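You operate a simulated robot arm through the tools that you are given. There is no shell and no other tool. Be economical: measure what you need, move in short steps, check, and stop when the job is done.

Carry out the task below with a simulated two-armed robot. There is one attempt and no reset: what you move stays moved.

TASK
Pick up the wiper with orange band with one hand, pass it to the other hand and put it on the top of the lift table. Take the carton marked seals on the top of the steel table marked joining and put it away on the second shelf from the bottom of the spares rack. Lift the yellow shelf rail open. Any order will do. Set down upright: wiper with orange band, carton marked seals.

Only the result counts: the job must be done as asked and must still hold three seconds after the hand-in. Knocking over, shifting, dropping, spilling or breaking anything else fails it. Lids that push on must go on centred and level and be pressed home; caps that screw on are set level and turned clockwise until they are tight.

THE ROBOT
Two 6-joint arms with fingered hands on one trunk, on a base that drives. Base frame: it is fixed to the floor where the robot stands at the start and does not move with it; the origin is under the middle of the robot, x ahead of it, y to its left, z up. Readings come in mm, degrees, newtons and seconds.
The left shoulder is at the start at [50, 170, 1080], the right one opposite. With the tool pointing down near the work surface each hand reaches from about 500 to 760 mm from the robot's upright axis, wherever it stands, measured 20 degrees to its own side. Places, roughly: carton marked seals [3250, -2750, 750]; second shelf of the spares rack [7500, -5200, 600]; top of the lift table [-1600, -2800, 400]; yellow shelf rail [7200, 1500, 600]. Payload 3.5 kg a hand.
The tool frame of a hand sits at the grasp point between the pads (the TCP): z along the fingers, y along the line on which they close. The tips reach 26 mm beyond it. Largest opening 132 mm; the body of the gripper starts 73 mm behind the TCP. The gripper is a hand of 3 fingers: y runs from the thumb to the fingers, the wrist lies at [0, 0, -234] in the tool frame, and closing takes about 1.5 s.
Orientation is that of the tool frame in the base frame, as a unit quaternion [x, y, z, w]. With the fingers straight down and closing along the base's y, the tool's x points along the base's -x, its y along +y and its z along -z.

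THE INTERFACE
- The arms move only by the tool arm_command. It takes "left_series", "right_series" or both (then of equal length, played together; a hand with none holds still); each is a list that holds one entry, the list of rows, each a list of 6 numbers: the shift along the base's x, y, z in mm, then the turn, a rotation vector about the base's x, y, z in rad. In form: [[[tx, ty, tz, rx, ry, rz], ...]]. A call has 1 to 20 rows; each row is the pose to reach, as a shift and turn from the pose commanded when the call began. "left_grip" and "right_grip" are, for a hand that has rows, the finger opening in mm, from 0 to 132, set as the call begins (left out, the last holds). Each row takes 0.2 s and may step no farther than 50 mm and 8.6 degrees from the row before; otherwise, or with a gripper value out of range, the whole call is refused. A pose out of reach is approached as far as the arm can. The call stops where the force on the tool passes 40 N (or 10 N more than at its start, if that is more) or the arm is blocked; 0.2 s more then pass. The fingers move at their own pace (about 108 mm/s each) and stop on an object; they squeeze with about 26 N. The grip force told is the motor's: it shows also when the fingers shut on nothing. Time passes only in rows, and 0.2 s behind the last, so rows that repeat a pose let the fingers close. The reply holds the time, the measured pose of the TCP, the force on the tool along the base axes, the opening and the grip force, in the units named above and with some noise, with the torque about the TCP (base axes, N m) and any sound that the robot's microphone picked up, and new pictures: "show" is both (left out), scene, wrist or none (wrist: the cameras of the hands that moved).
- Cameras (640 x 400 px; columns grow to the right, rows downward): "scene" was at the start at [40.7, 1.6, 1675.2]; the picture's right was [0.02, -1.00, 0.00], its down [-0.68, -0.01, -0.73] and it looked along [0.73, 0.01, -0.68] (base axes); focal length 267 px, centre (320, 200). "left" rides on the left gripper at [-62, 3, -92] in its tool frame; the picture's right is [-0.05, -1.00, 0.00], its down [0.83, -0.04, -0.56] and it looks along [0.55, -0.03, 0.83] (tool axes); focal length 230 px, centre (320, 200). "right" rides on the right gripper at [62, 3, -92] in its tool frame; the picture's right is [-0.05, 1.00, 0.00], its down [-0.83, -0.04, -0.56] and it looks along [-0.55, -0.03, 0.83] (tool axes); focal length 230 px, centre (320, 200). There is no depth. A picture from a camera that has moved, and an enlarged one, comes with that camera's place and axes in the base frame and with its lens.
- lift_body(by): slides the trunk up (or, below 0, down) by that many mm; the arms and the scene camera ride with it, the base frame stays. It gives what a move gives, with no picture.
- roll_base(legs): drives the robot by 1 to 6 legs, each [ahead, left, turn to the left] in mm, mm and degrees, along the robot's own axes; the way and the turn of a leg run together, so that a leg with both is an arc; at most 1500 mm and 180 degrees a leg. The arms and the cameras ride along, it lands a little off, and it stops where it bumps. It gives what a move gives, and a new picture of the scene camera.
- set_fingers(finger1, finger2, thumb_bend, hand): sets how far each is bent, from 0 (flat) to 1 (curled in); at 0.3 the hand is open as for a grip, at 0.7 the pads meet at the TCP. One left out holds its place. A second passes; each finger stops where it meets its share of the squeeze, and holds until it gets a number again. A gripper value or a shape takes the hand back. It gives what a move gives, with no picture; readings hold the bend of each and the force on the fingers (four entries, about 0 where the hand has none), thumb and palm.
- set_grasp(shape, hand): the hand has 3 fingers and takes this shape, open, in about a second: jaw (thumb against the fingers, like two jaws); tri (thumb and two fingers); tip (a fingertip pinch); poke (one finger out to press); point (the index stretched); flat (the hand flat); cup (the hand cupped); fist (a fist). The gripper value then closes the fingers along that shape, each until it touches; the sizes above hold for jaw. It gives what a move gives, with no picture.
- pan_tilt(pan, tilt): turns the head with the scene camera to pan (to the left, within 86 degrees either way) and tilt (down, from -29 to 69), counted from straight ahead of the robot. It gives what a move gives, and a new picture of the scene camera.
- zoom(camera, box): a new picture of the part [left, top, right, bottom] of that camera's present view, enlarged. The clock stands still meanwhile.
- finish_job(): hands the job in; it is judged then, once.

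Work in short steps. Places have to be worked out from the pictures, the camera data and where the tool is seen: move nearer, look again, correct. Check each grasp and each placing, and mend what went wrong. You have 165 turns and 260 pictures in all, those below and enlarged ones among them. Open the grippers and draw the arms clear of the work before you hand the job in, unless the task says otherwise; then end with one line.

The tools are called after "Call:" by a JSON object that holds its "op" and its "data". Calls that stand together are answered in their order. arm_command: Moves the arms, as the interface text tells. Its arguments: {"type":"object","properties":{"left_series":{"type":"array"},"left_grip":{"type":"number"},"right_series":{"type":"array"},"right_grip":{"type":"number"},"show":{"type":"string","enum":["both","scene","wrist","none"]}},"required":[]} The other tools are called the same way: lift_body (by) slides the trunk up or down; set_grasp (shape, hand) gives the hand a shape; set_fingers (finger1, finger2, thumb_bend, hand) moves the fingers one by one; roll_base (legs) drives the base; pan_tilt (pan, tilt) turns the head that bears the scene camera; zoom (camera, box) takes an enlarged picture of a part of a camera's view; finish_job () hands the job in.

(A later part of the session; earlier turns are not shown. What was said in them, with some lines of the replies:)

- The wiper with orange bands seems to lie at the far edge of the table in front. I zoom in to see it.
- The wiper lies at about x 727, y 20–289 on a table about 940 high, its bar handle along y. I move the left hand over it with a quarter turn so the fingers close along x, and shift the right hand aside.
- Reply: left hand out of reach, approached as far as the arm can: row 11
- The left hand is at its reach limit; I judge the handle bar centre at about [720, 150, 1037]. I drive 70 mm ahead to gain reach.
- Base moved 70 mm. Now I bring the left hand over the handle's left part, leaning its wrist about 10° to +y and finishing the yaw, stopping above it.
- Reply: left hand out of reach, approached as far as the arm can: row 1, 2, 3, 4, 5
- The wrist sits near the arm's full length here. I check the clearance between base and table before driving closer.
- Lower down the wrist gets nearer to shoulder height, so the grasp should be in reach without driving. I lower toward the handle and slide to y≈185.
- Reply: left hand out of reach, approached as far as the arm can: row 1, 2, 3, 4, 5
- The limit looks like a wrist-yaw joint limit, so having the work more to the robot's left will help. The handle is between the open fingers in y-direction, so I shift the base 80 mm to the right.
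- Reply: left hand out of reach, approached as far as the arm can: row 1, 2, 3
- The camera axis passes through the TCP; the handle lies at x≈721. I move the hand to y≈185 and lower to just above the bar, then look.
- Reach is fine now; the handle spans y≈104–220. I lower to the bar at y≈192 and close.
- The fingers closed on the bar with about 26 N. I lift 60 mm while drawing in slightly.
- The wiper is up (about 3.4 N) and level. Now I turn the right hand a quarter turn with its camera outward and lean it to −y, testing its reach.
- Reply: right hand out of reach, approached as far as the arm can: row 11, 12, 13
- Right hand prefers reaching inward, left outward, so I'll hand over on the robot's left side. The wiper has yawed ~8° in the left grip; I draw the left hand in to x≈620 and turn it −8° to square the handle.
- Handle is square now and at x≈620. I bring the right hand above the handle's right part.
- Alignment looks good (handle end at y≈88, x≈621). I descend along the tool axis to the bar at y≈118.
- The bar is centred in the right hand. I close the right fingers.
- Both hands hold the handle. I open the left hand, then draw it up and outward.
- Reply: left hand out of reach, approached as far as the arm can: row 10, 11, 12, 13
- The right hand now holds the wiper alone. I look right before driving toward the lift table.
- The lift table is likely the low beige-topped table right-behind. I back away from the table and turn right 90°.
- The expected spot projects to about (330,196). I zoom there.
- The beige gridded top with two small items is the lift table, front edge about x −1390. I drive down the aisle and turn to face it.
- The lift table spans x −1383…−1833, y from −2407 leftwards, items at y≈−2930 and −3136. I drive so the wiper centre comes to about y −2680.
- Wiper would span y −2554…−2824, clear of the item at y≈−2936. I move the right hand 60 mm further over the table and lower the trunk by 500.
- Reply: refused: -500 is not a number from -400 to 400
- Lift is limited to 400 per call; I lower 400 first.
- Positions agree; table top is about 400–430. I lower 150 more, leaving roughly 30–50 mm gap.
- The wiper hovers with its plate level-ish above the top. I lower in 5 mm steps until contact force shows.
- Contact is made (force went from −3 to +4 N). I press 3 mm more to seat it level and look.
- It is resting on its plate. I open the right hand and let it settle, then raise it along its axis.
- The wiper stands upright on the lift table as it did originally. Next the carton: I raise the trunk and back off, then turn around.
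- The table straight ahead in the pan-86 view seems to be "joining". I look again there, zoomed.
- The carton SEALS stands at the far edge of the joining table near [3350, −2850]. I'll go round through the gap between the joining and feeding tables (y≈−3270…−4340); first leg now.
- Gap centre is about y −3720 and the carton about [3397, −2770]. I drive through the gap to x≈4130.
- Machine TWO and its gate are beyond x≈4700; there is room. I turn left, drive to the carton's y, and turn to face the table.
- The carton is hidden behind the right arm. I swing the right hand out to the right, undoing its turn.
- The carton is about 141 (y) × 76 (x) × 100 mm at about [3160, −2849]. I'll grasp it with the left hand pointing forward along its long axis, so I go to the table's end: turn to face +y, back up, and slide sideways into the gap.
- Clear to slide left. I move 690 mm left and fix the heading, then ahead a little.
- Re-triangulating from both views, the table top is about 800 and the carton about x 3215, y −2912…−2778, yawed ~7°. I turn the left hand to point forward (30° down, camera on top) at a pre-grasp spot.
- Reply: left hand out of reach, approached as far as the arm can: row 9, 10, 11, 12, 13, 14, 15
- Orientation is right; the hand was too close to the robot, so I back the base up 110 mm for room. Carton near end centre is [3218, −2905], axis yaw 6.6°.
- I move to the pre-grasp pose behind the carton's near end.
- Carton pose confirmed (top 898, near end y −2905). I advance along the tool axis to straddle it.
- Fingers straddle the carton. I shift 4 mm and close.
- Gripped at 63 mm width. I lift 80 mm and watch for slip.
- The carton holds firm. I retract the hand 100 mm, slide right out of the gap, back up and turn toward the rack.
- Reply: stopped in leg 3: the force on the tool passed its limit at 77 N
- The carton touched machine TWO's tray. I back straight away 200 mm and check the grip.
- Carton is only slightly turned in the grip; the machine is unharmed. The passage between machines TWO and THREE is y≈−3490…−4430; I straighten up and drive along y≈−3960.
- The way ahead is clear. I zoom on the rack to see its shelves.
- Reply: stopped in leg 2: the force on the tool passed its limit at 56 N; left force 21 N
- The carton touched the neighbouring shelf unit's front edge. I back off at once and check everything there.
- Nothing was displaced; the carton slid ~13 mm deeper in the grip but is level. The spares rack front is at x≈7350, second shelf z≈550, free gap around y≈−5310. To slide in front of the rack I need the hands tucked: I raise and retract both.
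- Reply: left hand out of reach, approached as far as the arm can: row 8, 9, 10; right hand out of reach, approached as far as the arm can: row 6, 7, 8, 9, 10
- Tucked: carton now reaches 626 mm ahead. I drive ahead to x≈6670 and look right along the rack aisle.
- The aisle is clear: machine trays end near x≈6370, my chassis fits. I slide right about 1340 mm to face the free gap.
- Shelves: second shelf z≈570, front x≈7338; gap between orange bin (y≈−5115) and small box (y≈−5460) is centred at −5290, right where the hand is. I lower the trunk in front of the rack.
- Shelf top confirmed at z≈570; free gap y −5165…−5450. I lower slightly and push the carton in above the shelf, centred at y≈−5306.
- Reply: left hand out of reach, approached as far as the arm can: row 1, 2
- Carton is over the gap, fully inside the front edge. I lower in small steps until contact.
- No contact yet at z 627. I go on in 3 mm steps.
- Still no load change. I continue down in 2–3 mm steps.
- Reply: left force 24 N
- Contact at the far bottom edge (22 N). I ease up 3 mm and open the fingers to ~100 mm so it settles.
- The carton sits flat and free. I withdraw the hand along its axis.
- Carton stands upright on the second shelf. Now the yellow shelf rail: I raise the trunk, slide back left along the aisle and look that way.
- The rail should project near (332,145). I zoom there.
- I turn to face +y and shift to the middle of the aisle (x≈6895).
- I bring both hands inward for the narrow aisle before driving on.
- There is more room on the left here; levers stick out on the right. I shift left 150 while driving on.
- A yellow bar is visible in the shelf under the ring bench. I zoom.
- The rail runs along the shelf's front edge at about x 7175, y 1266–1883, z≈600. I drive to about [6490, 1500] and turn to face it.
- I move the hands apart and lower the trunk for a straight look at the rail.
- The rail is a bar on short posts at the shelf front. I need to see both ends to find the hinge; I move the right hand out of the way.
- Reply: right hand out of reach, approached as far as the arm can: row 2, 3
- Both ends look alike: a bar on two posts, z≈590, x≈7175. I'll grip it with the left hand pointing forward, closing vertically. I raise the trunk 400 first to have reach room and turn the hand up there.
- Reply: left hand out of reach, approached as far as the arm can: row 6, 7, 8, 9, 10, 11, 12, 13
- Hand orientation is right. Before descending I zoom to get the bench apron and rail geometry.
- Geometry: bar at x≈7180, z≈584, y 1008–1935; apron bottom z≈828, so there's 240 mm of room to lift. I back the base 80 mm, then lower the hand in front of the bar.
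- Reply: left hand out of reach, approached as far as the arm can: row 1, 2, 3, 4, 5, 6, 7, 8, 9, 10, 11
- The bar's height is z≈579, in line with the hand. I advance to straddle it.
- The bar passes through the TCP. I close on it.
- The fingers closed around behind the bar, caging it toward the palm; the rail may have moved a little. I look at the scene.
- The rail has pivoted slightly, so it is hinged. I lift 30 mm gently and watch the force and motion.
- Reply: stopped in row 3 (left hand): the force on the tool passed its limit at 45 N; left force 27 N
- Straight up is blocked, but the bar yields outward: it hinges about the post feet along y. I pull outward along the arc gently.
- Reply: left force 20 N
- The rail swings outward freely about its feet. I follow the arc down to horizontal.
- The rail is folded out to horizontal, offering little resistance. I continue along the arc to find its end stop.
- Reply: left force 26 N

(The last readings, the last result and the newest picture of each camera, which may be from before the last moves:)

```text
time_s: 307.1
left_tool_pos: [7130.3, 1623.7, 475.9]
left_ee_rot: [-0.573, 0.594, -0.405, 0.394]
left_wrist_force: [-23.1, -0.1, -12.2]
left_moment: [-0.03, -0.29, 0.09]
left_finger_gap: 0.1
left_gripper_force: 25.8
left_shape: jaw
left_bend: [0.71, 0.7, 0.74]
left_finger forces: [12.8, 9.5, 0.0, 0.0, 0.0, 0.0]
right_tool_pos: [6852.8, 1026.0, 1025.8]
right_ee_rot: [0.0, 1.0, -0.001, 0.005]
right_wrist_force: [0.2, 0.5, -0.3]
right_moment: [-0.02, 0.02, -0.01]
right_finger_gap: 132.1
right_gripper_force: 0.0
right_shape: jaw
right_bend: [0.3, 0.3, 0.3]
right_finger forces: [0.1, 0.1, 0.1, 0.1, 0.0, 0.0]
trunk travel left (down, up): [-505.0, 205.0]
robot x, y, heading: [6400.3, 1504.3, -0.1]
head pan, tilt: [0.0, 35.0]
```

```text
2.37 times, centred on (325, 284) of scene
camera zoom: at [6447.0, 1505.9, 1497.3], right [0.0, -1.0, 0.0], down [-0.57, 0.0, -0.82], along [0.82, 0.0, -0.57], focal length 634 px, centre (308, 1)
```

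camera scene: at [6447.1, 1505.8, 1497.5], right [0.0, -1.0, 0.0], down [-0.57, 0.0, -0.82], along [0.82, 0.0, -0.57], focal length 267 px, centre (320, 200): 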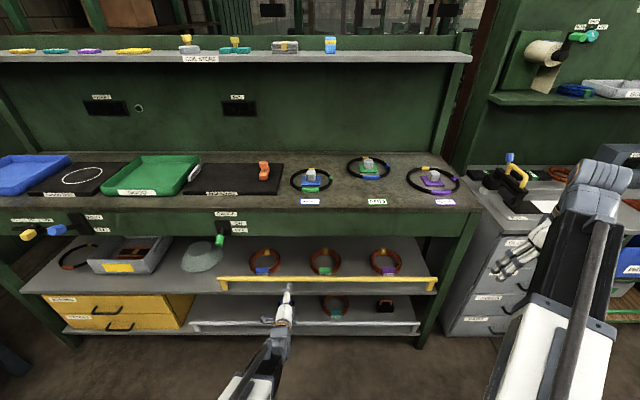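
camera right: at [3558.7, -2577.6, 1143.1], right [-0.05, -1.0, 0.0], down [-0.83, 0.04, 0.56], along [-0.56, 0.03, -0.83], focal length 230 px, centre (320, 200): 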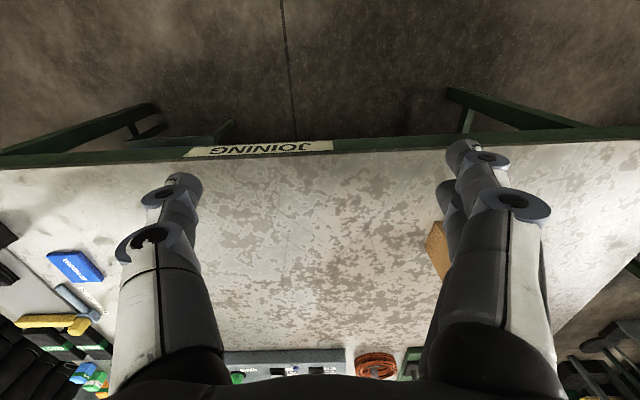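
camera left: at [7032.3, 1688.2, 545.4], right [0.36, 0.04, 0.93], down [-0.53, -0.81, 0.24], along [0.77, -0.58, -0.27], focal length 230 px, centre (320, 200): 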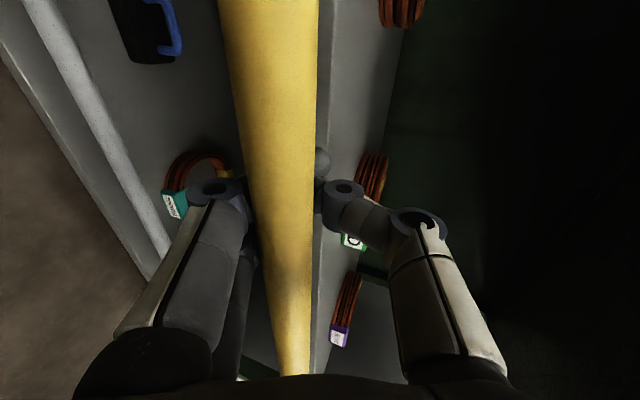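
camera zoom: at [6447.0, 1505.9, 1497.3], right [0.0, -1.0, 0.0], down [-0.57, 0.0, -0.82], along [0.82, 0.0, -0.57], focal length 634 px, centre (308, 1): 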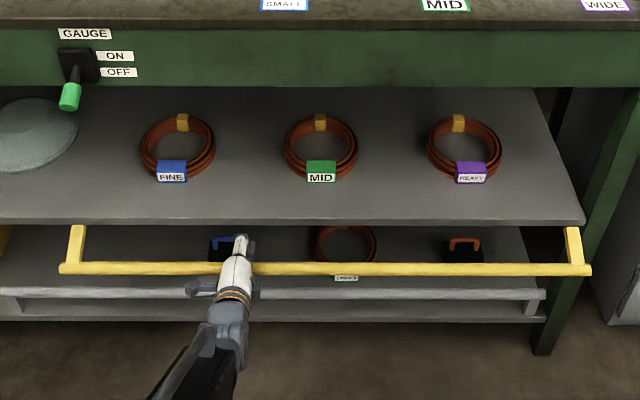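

Contact is in x (likely my advance). I ease back in x and go further down to test the stop.

Call:
{"op": "arm_command", "data": {"left_series": [[[-6, 0, 0, 0, 0, 0], [-8, 0, -6, 0, 0, 0], [-8, 0, -12, 0, 0, 0], [-8, 0, -18, 0, 0, 0], [-8, 0, -24, 0, 0, 0], [-8, 0, -24, 0, 0, 0]]], "show": "wrist"}}

Call:
{"op": "zoom", "data": {"camera": "scene", "box": [190, 200, 460, 368]}}

```text
time_s: 308.5
left_tool_pos: [7126.4, 1623.0, 452.8]
left_ee_rot: [-0.572, 0.592, -0.404, 0.399]
left_wrist_force: [1.2, 1.3, -1.1]
left_moment: [-0.02, -0.04, 0.01]
left_finger_gap: 0.1
left_gripper_force: 26.5
left_shape: jaw
left_bend: [0.71, 0.7, 0.74]
left_finger forces: [0.7, 0.5, 0.1, 0.0, 0.0, 0.1]
right_tool_pos: [6853.8, 1025.8, 1026.3]
right_ee_rot: [0.0, 1.0, -0.001, 0.005]
right_wrist_force: [-0.3, 0.7, -0.2]
right_moment: [-0.08, 0.01, 0.0]
right_finger_gap: 131.9
right_gripper_force: 0.0
right_shape: jaw
right_bend: [0.3, 0.3, 0.3]
right_finger forces: [0.0, 0.0, 0.0, 0.0, 0.1, 0.1]
trunk travel left (down, up): [-505.0, 205.0]
robot x, y, heading: [6399.4, 1508.3, 0.2]
head pan, tilt: [0.0, 35.0]
camera left: at [7039.4, 1686.8, 483.3], right [0.36, 0.03, 0.93], down [-0.53, -0.82, 0.23], along [0.77, -0.57, -0.27], focal length 230 px, centre (320, 200)
```

left: 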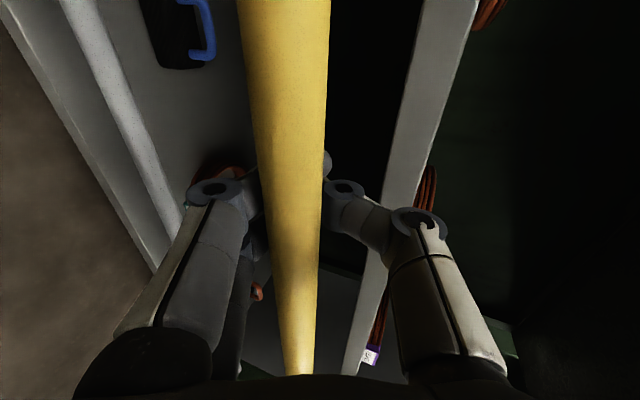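

```text
2.37 times, centred on (325, 284) of scene
camera zoom: at [6447.3, 1505.8, 1497.5], right [0.0, -1.0, 0.0], down [-0.57, 0.0, -0.82], along [0.82, 0.0, -0.57], focal length 634 px, centre (308, 1)
```

zoom: 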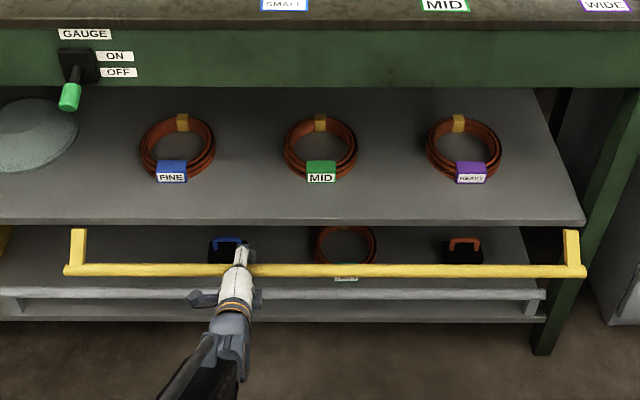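

Still free, around 135° from upright. I push a bit further toward hanging to find the stop.

Call:
{"op": "arm_command", "data": {"left_series": [[[4, 0, -6, 0, 0, 0], [9, 0, -11, 0, 0, 0], [15, 0, -15, 0, 0, 0], [22, 0, -18, 0, 0, 0], [28, 0, -20, 0, 0, 0], [28, 0, -20, 0, 0, 0]]], "show": "none"}}

Call:
{"op": "zoom", "data": {"camera": "scene", "box": [190, 200, 460, 368]}}

```text
time_s: 309.9
left_tool_pos: [7151.5, 1622.3, 435.4]
left_ee_rot: [-0.573, 0.593, -0.404, 0.397]
left_wrist_force: [-0.9, 0.6, 0.6]
left_moment: [0.01, 0.04, 0.0]
left_finger_gap: 0.0
left_gripper_force: 26.3
left_shape: jaw
left_bend: [0.71, 0.7, 0.74]
left_finger forces: [0.0, 0.1, 0.0, 0.0, 0.0, 0.1]
left hand out of reach, approached as far as the arm can: row 5, 6
right_tool_pos: [6852.7, 1024.8, 1026.8]
right_ee_rot: [0.0, 1.0, -0.002, 0.004]
right_wrist_force: [0.5, 0.2, 0.8]
right_moment: [0.02, 0.02, 0.03]
right_finger_gap: 132.0
right_gripper_force: 0.0
right_shape: jaw
right_bend: [0.3, 0.3, 0.3]
right_finger forces: [0.1, 0.1, 0.0, 0.0, 0.0, 0.0]
trunk travel left (down, up): [-505.0, 205.0]
robot x, y, heading: [6401.4, 1506.2, -0.1]
head pan, tilt: [0.0, 35.0]
```

```text
2.37 times, centred on (325, 284) of scene
camera zoom: at [6447.1, 1505.7, 1497.5], right [0.0, -1.0, 0.0], down [-0.57, 0.0, -0.82], along [0.82, 0.0, -0.57], focal length 634 px, centre (308, 1)
```

zoom: 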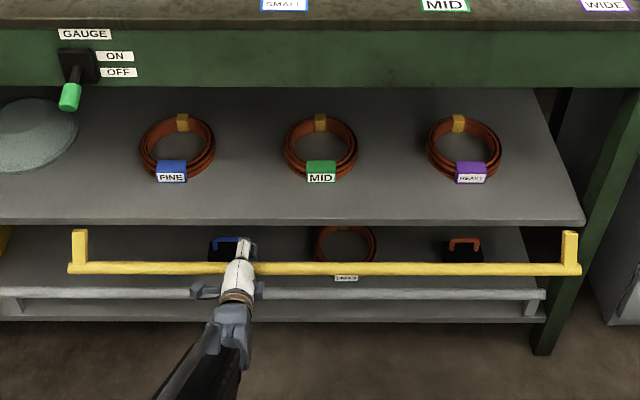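

The bar is at ~139° and carries no finger load, so it holds by itself there. I lower the trunk 25 mm to check whether it goes further.

Call:
{"op": "lift_body", "data": {"by": -25}}

Call:
{"op": "zoom", "data": {"camera": "scene", "box": [190, 200, 460, 368]}}

Call:
{"op": "zoom", "data": {"camera": "left", "box": [0, 0, 640, 400]}}

```text
time_s: 310.6
left_tool_pos: [7151.1, 1622.9, 411.6]
left_ee_rot: [-0.573, 0.593, -0.403, 0.397]
left_wrist_force: [-0.1, 1.3, 0.3]
left_moment: [0.02, 0.0, -0.01]
left_finger_gap: 0.0
left_gripper_force: 26.1
left_shape: jaw
left_bend: [0.71, 0.7, 0.74]
left_finger forces: [0.0, 0.0, 0.0, 0.0, 0.0, 0.0]
right_tool_pos: [6852.8, 1025.3, 1001.2]
right_ee_rot: [0.0, 1.0, -0.001, 0.004]
right_wrist_force: [-0.3, -0.4, 0.2]
right_moment: [-0.04, 0.01, 0.01]
right_finger_gap: 132.2
right_gripper_force: 0.0
right_shape: jaw
right_bend: [0.3, 0.3, 0.3]
right_finger forces: [0.1, 0.1, 0.0, 0.1, 0.0, 0.0]
trunk travel left (down, up): [-480.0, 230.0]
robot x, y, heading: [6405.0, 1506.1, 0.2]
head pan, tilt: [0.0, 35.0]
```

```text
2.37 times, centred on (325, 284) of scene
camera zoom: at [6447.1, 1505.8, 1472.4], right [0.0, -1.0, 0.0], down [-0.57, 0.0, -0.82], along [0.82, 0.0, -0.57], focal length 634 px, centre (308, 1)
```

zoom: 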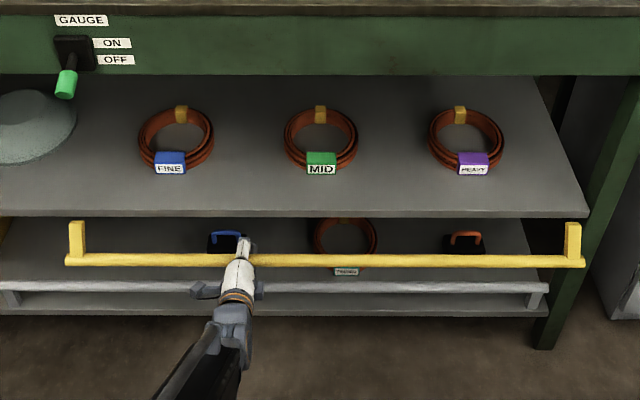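

```text
1.00 times, centred on (320, 200) of left (not enlarged: the box is as wide or as high as the picture)
camera zoom: at [7064.3, 1686.4, 441.3], right [0.36, 0.03, 0.93], down [-0.53, -0.82, 0.23], along [0.77, -0.57, -0.28], focal length 230 px, centre (320, 200)
```

zoom: 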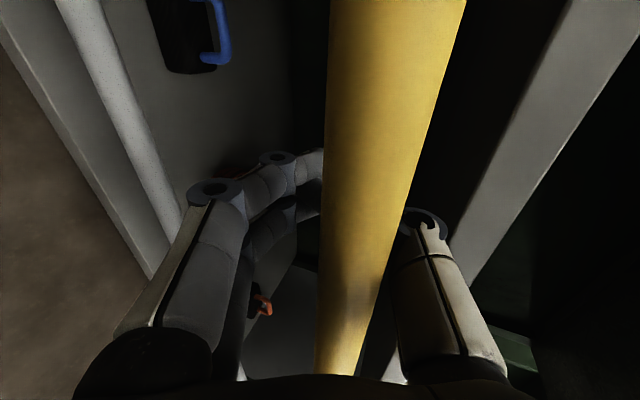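

The bar stayed while the hand sank. I lower 30 more so the upper finger presses it down gently.

Call:
{"op": "lift_body", "data": {"by": -30}}

Call:
{"op": "zoom", "data": {"camera": "scene", "box": [190, 200, 460, 368]}}

Call:
{"op": "zoom", "data": {"camera": "left", "box": [0, 0, 640, 400]}}

```text
time_s: 311.1
left_tool_pos: [7155.4, 1623.2, 405.6]
left_ee_rot: [-0.569, 0.587, -0.41, 0.405]
left_wrist_force: [-6.7, 0.2, 18.2]
left_moment: [-0.03, 0.39, 0.01]
left_finger_gap: 0.2
left_gripper_force: 26.2
left_shape: jaw
left_bend: [0.71, 0.7, 0.76]
left_finger forces: [0.0, 0.1, 0.0, 0.0, 16.7, 0.1]
right_tool_pos: [6852.8, 1025.2, 984.6]
right_ee_rot: [0.001, 1.0, -0.001, 0.004]
right_wrist_force: [0.4, 0.2, 0.9]
right_moment: [-0.01, 0.04, 0.0]
right_finger_gap: 131.9
right_gripper_force: 0.0
right_shape: jaw
right_bend: [0.3, 0.3, 0.3]
right_finger forces: [0.0, 0.0, 0.0, 0.0, 0.0, 0.0]
trunk travel left (down, up): [-462.0, 248.0]
robot x, y, heading: [6399.6, 1506.2, 0.1]
head pan, tilt: [0.0, 35.0]
stopped: the force on the tool passed its limit at 52 N (the readings are from after the stop); the commanded pose is now the measured one
```

```text
2.37 times, centred on (325, 284) of scene
camera zoom: at [6445.5, 1505.7, 1454.9], right [0.0, -1.0, 0.0], down [-0.57, 0.0, -0.82], along [0.82, 0.0, -0.57], focal length 634 px, centre (308, 1)
```

zoom: 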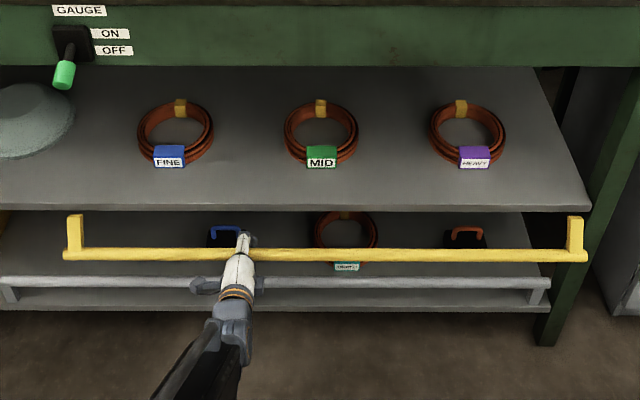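

```text
1.00 times, centred on (320, 200) of left (not enlarged: the box is as wide or as high as the picture)
camera zoom: at [7067.5, 1686.3, 433.5], right [0.34, 0.03, 0.94], down [-0.53, -0.82, 0.22], along [0.78, -0.57, -0.26], focal length 230 px, centre (320, 200)
```

zoom: 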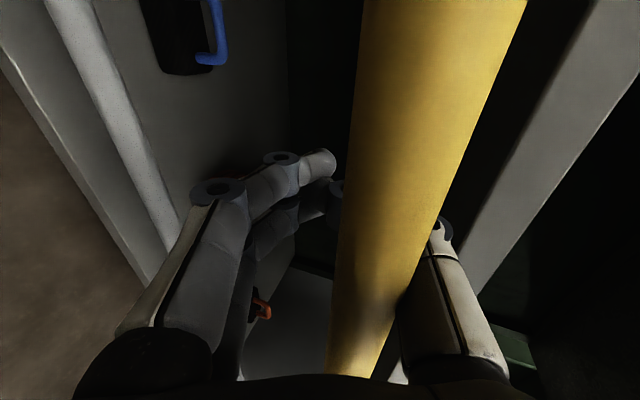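

The bar is at a hard end stop (fully folded open). I relieve the pressure, open the fingers and withdraw.

Call:
{"op": "lift_body", "data": {"by": 22}}

Call:
{"op": "arm_command", "data": {"left_series": [[[0, 0, 0, 0, 0, 0], [0, 0, 0, 0, 0, 0], [0, 0, 0, 0, 0, 0], [0, 0, 0, 0, 0, 0], [0, 0, 0, 0, 0, 0]]], "left_grip": 110, "show": "wrist"}}

```text
time_s: 311.8
left_tool_pos: [7153.3, 1622.4, 423.0]
left_ee_rot: [-0.57, 0.589, -0.408, 0.402]
left_wrist_force: [0.4, 0.5, 0.1]
left_moment: [0.02, 0.03, -0.03]
left_finger_gap: 0.0
left_gripper_force: 25.6
left_shape: jaw
left_bend: [0.7, 0.7, 0.75]
left_finger forces: [0.0, 0.1, 0.0, 0.0, 0.0, 0.0]
right_tool_pos: [6853.4, 1024.4, 1004.8]
right_ee_rot: [0.0, 1.0, -0.001, 0.005]
right_wrist_force: [-0.9, 0.1, 0.2]
right_moment: [0.02, 0.01, -0.03]
right_finger_gap: 132.0
right_gripper_force: 0.0
right_shape: jaw
right_bend: [0.3, 0.3, 0.3]
right_finger forces: [0.0, 0.0, 0.0, 0.1, 0.0, 0.0]
trunk travel left (down, up): [-484.0, 226.0]
robot x, y, heading: [6400.0, 1507.9, -0.1]
head pan, tilt: [0.0, 35.0]
```

```text
time_s: 313.0
left_tool_pos: [7153.1, 1623.1, 421.4]
left_ee_rot: [-0.571, 0.59, -0.406, 0.401]
left_wrist_force: [-16.6, -1.1, -21.1]
left_moment: [0.05, -0.48, -0.03]
left_finger_gap: 107.7
left_gripper_force: 0.1
left_shape: jaw
left_bend: [0.56, 0.56, 0.58]
left_finger forces: [0.1, 0.1, 0.0, 0.0, 25.3, 0.0]
right_tool_pos: [6852.2, 1024.8, 1004.8]
right_ee_rot: [0.0, 1.0, -0.001, 0.004]
right_wrist_force: [0.7, -0.1, 0.7]
right_moment: [0.0, 0.01, 0.0]
right_finger_gap: 131.9
right_gripper_force: 0.1
right_shape: jaw
right_bend: [0.3, 0.3, 0.3]
right_finger forces: [0.1, 0.0, 0.1, 0.0, 0.0, 0.0]
trunk travel left (down, up): [-484.0, 226.0]
robot x, y, heading: [6399.3, 1501.6, 0.4]
head pan, tilt: [0.0, 35.0]
camera left: at [7065.8, 1686.5, 450.1], right [0.35, 0.03, 0.94], down [-0.53, -0.82, 0.23], along [0.78, -0.57, -0.27], focal length 230 px, centre (320, 200)
```

left: 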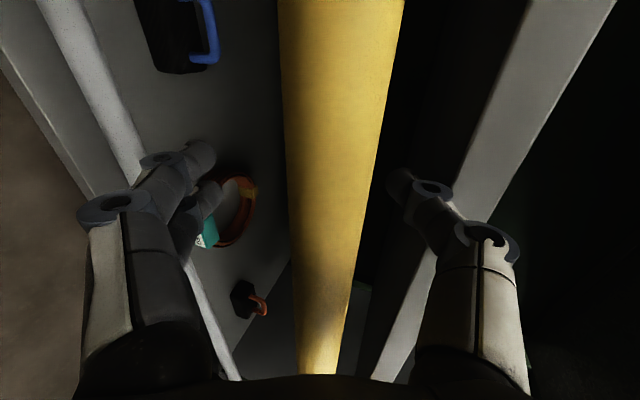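

The thumb presses the shelf's underside; I narrow to 75 mm and withdraw straight back.

Call:
{"op": "arm_command", "data": {"left_series": [[[0, 0, 0, 0, 0, 0], [0, 0, 0, 0, 0, 0], [0, 0, 0, 0, 0, 0], [0, 0, 0, 0, 0, 0]]], "left_grip": 75, "show": "wrist"}}

```text
time_s: 314.0
left_tool_pos: [7155.7, 1623.1, 424.0]
left_ee_rot: [-0.57, 0.588, -0.409, 0.403]
left_wrist_force: [-0.8, 0.5, -1.4]
left_moment: [0.0, -0.02, 0.02]
left_finger_gap: 74.0
left_gripper_force: 0.0
left_shape: jaw
left_bend: [0.72, 0.72, 0.7]
left_finger forces: [0.0, 0.0, 0.0, 0.1, 1.1, 0.1]
right_tool_pos: [6852.0, 1024.6, 1005.6]
right_ee_rot: [0.0, 1.0, -0.002, 0.004]
right_wrist_force: [-0.5, 0.0, 0.0]
right_moment: [0.0, 0.0, 0.04]
right_finger_gap: 131.9
right_gripper_force: 0.1
right_shape: jaw
right_bend: [0.3, 0.3, 0.3]
right_finger forces: [0.0, 0.0, 0.0, 0.0, 0.0, 0.0]
trunk travel left (down, up): [-484.0, 226.0]
robot x, y, heading: [6397.1, 1504.0, 0.3]
head pan, tilt: [0.0, 35.0]
camera left: at [7067.5, 1686.5, 452.8], right [0.34, 0.03, 0.94], down [-0.53, -0.82, 0.22], along [0.78, -0.57, -0.26], focal length 230 px, centre (320, 200)
```

left: 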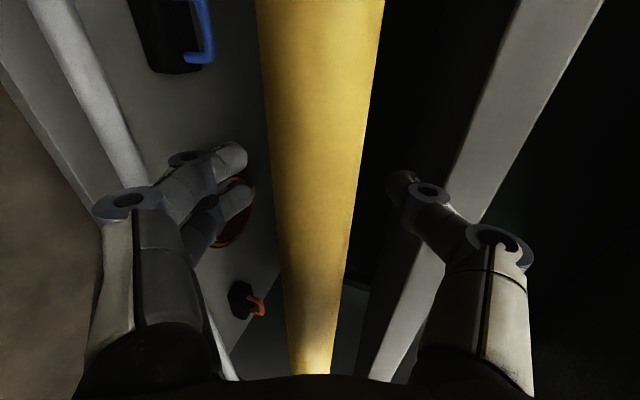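

Free now. I withdraw: first straight back, then along the tool axis.

Call:
{"op": "arm_command", "data": {"left_series": [[[-10, 0, -3, 0, 0, 0], [-22, 0, -3, 0, 0, 0], [-36, 0, 1, 0, 0, 0], [-52, 0, 7, 0, 0, 0], [-70, 0, 14, 0, 0, 0], [-90, 0, 21, 0, 0, 0], [-115, 0, 30, 0, 0, 0], [-140, 0, 39, 0, 0, 0]]], "show": "wrist"}}

Call:
{"op": "zoom", "data": {"camera": "scene", "box": [190, 200, 460, 368]}}

```text
time_s: 315.8
left_tool_pos: [7019.2, 1623.1, 465.8]
left_ee_rot: [-0.571, 0.588, -0.408, 0.402]
left_wrist_force: [-0.1, -0.3, -0.1]
left_moment: [-0.04, 0.01, 0.01]
left_finger_gap: 75.1
left_gripper_force: 0.1
left_shape: jaw
left_bend: [0.72, 0.72, 0.7]
left_finger forces: [0.0, 0.0, 0.0, 0.1, 0.1, 0.0]
left hand out of reach, approached as far as the arm can: row 8
right_tool_pos: [6852.3, 1025.8, 1005.3]
right_ee_rot: [0.0, 1.0, -0.001, 0.004]
right_wrist_force: [0.1, -0.9, 0.3]
right_moment: [0.01, 0.02, 0.01]
right_finger_gap: 132.0
right_gripper_force: 0.0
right_shape: jaw
right_bend: [0.3, 0.3, 0.3]
right_finger forces: [0.1, 0.0, 0.0, 0.0, 0.1, 0.0]
trunk travel left (down, up): [-484.0, 226.0]
robot x, y, heading: [6400.9, 1505.2, 0.3]
head pan, tilt: [0.0, 35.0]
camera left: at [6931.7, 1687.8, 494.7], right [0.34, 0.03, 0.94], down [-0.53, -0.82, 0.22], along [0.78, -0.57, -0.26], focal length 230 px, centre (320, 200)
```

left: 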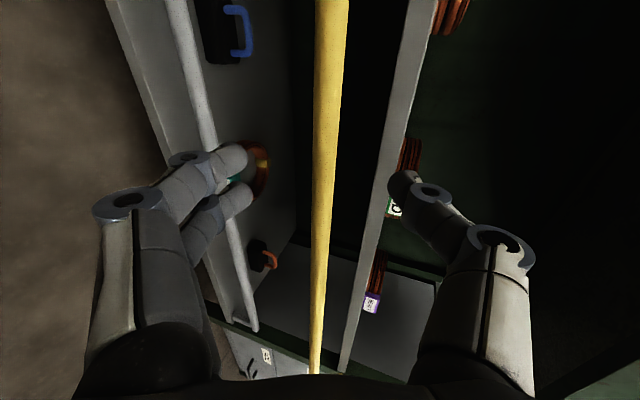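

```text
2.37 times, centred on (325, 284) of scene
camera zoom: at [6447.1, 1505.8, 1476.9], right [0.0, -1.0, 0.0], down [-0.57, 0.0, -0.82], along [0.82, 0.0, -0.57], focal length 634 px, centre (308, 1)
```

zoom: 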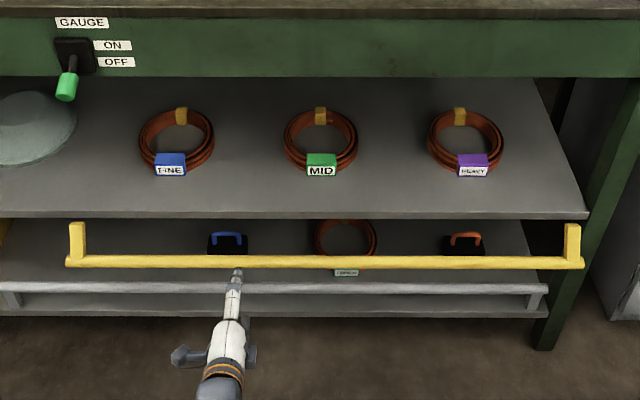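

The rail stays open at its stop and the hand is clear. I raise the trunk and open the gripper fully.

Call:
{"op": "lift_body", "data": {"by": 200}}

Call:
{"op": "arm_command", "data": {"left_series": [[[0, 0, 20, 0, 0, 0], [-10, 0, 40, 0, 0, 0], [-10, 0, 40, 0, 0, 0], [-10, 0, 40, 0, 0, 0]]], "left_grip": 132, "show": "scene"}}

```text
time_s: 318.0
left_tool_pos: [7019.2, 1623.6, 666.2]
left_ee_rot: [-0.571, 0.588, -0.408, 0.402]
left_wrist_force: [0.1, 0.2, -1.5]
left_moment: [0.06, -0.01, -0.05]
left_finger_gap: 75.2
left_gripper_force: 0.1
left_shape: jaw
left_bend: [0.72, 0.72, 0.7]
left_finger forces: [0.0, 0.1, 0.0, 0.0, 0.1, 0.0]
right_tool_pos: [6852.9, 1025.0, 1206.6]
right_ee_rot: [-0.001, 1.0, -0.001, 0.004]
right_wrist_force: [0.3, 0.5, 1.2]
right_moment: [0.01, 0.0, -0.01]
right_finger_gap: 132.1
right_gripper_force: 0.1
right_shape: jaw
right_bend: [0.3, 0.3, 0.3]
right_finger forces: [0.1, 0.0, 0.0, 0.1, 0.0, 0.1]
trunk travel left (down, up): [-684.0, 26.0]
robot x, y, heading: [6400.1, 1508.0, 0.0]
head pan, tilt: [0.0, 35.0]
```

```text
time_s: 319.0
left_tool_pos: [7008.5, 1624.3, 706.9]
left_ee_rot: [-0.57, 0.589, -0.408, 0.403]
left_wrist_force: [0.2, -0.3, 0.6]
left_moment: [0.01, -0.01, -0.03]
left_finger_gap: 132.1
left_gripper_force: 0.2
left_shape: jaw
left_bend: [0.3, 0.3, 0.3]
left_finger forces: [0.0, 0.0, 0.1, 0.0, 0.0, 0.0]
right_tool_pos: [6852.8, 1025.0, 1205.5]
right_ee_rot: [0.0, 1.0, -0.001, 0.004]
right_wrist_force: [-0.9, -0.4, 0.2]
right_moment: [-0.02, -0.01, 0.04]
right_finger_gap: 132.1
right_gripper_force: 0.1
right_shape: jaw
right_bend: [0.3, 0.3, 0.3]
right_finger forces: [0.0, 0.0, 0.0, 0.1, 0.1, 0.0]
trunk travel left (down, up): [-684.0, 26.0]
robot x, y, heading: [6402.0, 1504.8, 0.2]
head pan, tilt: [0.0, 35.0]
camera scene: at [6447.1, 1505.8, 1676.9], right [0.0, -1.0, 0.0], down [-0.57, 0.0, -0.82], along [0.82, 0.0, -0.57], focal length 267 px, centre (320, 200)
```

scene: 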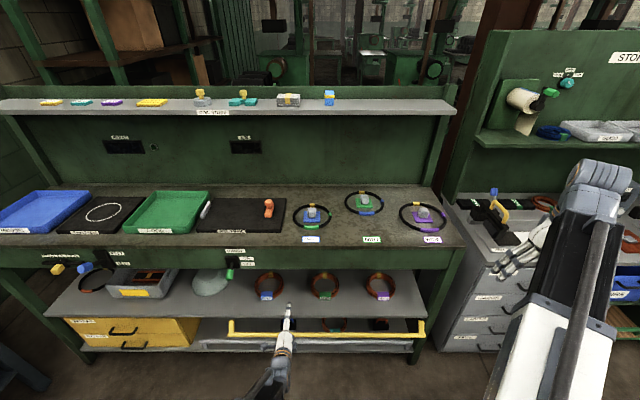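

The wiper and carton are placed, the rail rests open at its stop, and both grippers are open and clear. I hand the job in.

Call:
{"op": "finish_job", "data": {}}

```text
The job is handed in.
```

I handed the job in with all three parts done. The handed-over wiper stands upright on the lift table, and the seals carton stands upright on the second shelf from the bottom of the spares rack. The yellow shelf rail would not lift straight up, so I swung it outward and down to its end stop, where it stays open. On the way the carton bumped machine TWO's tray and the shelf unit beside the rack; I saw nothing moved at either.
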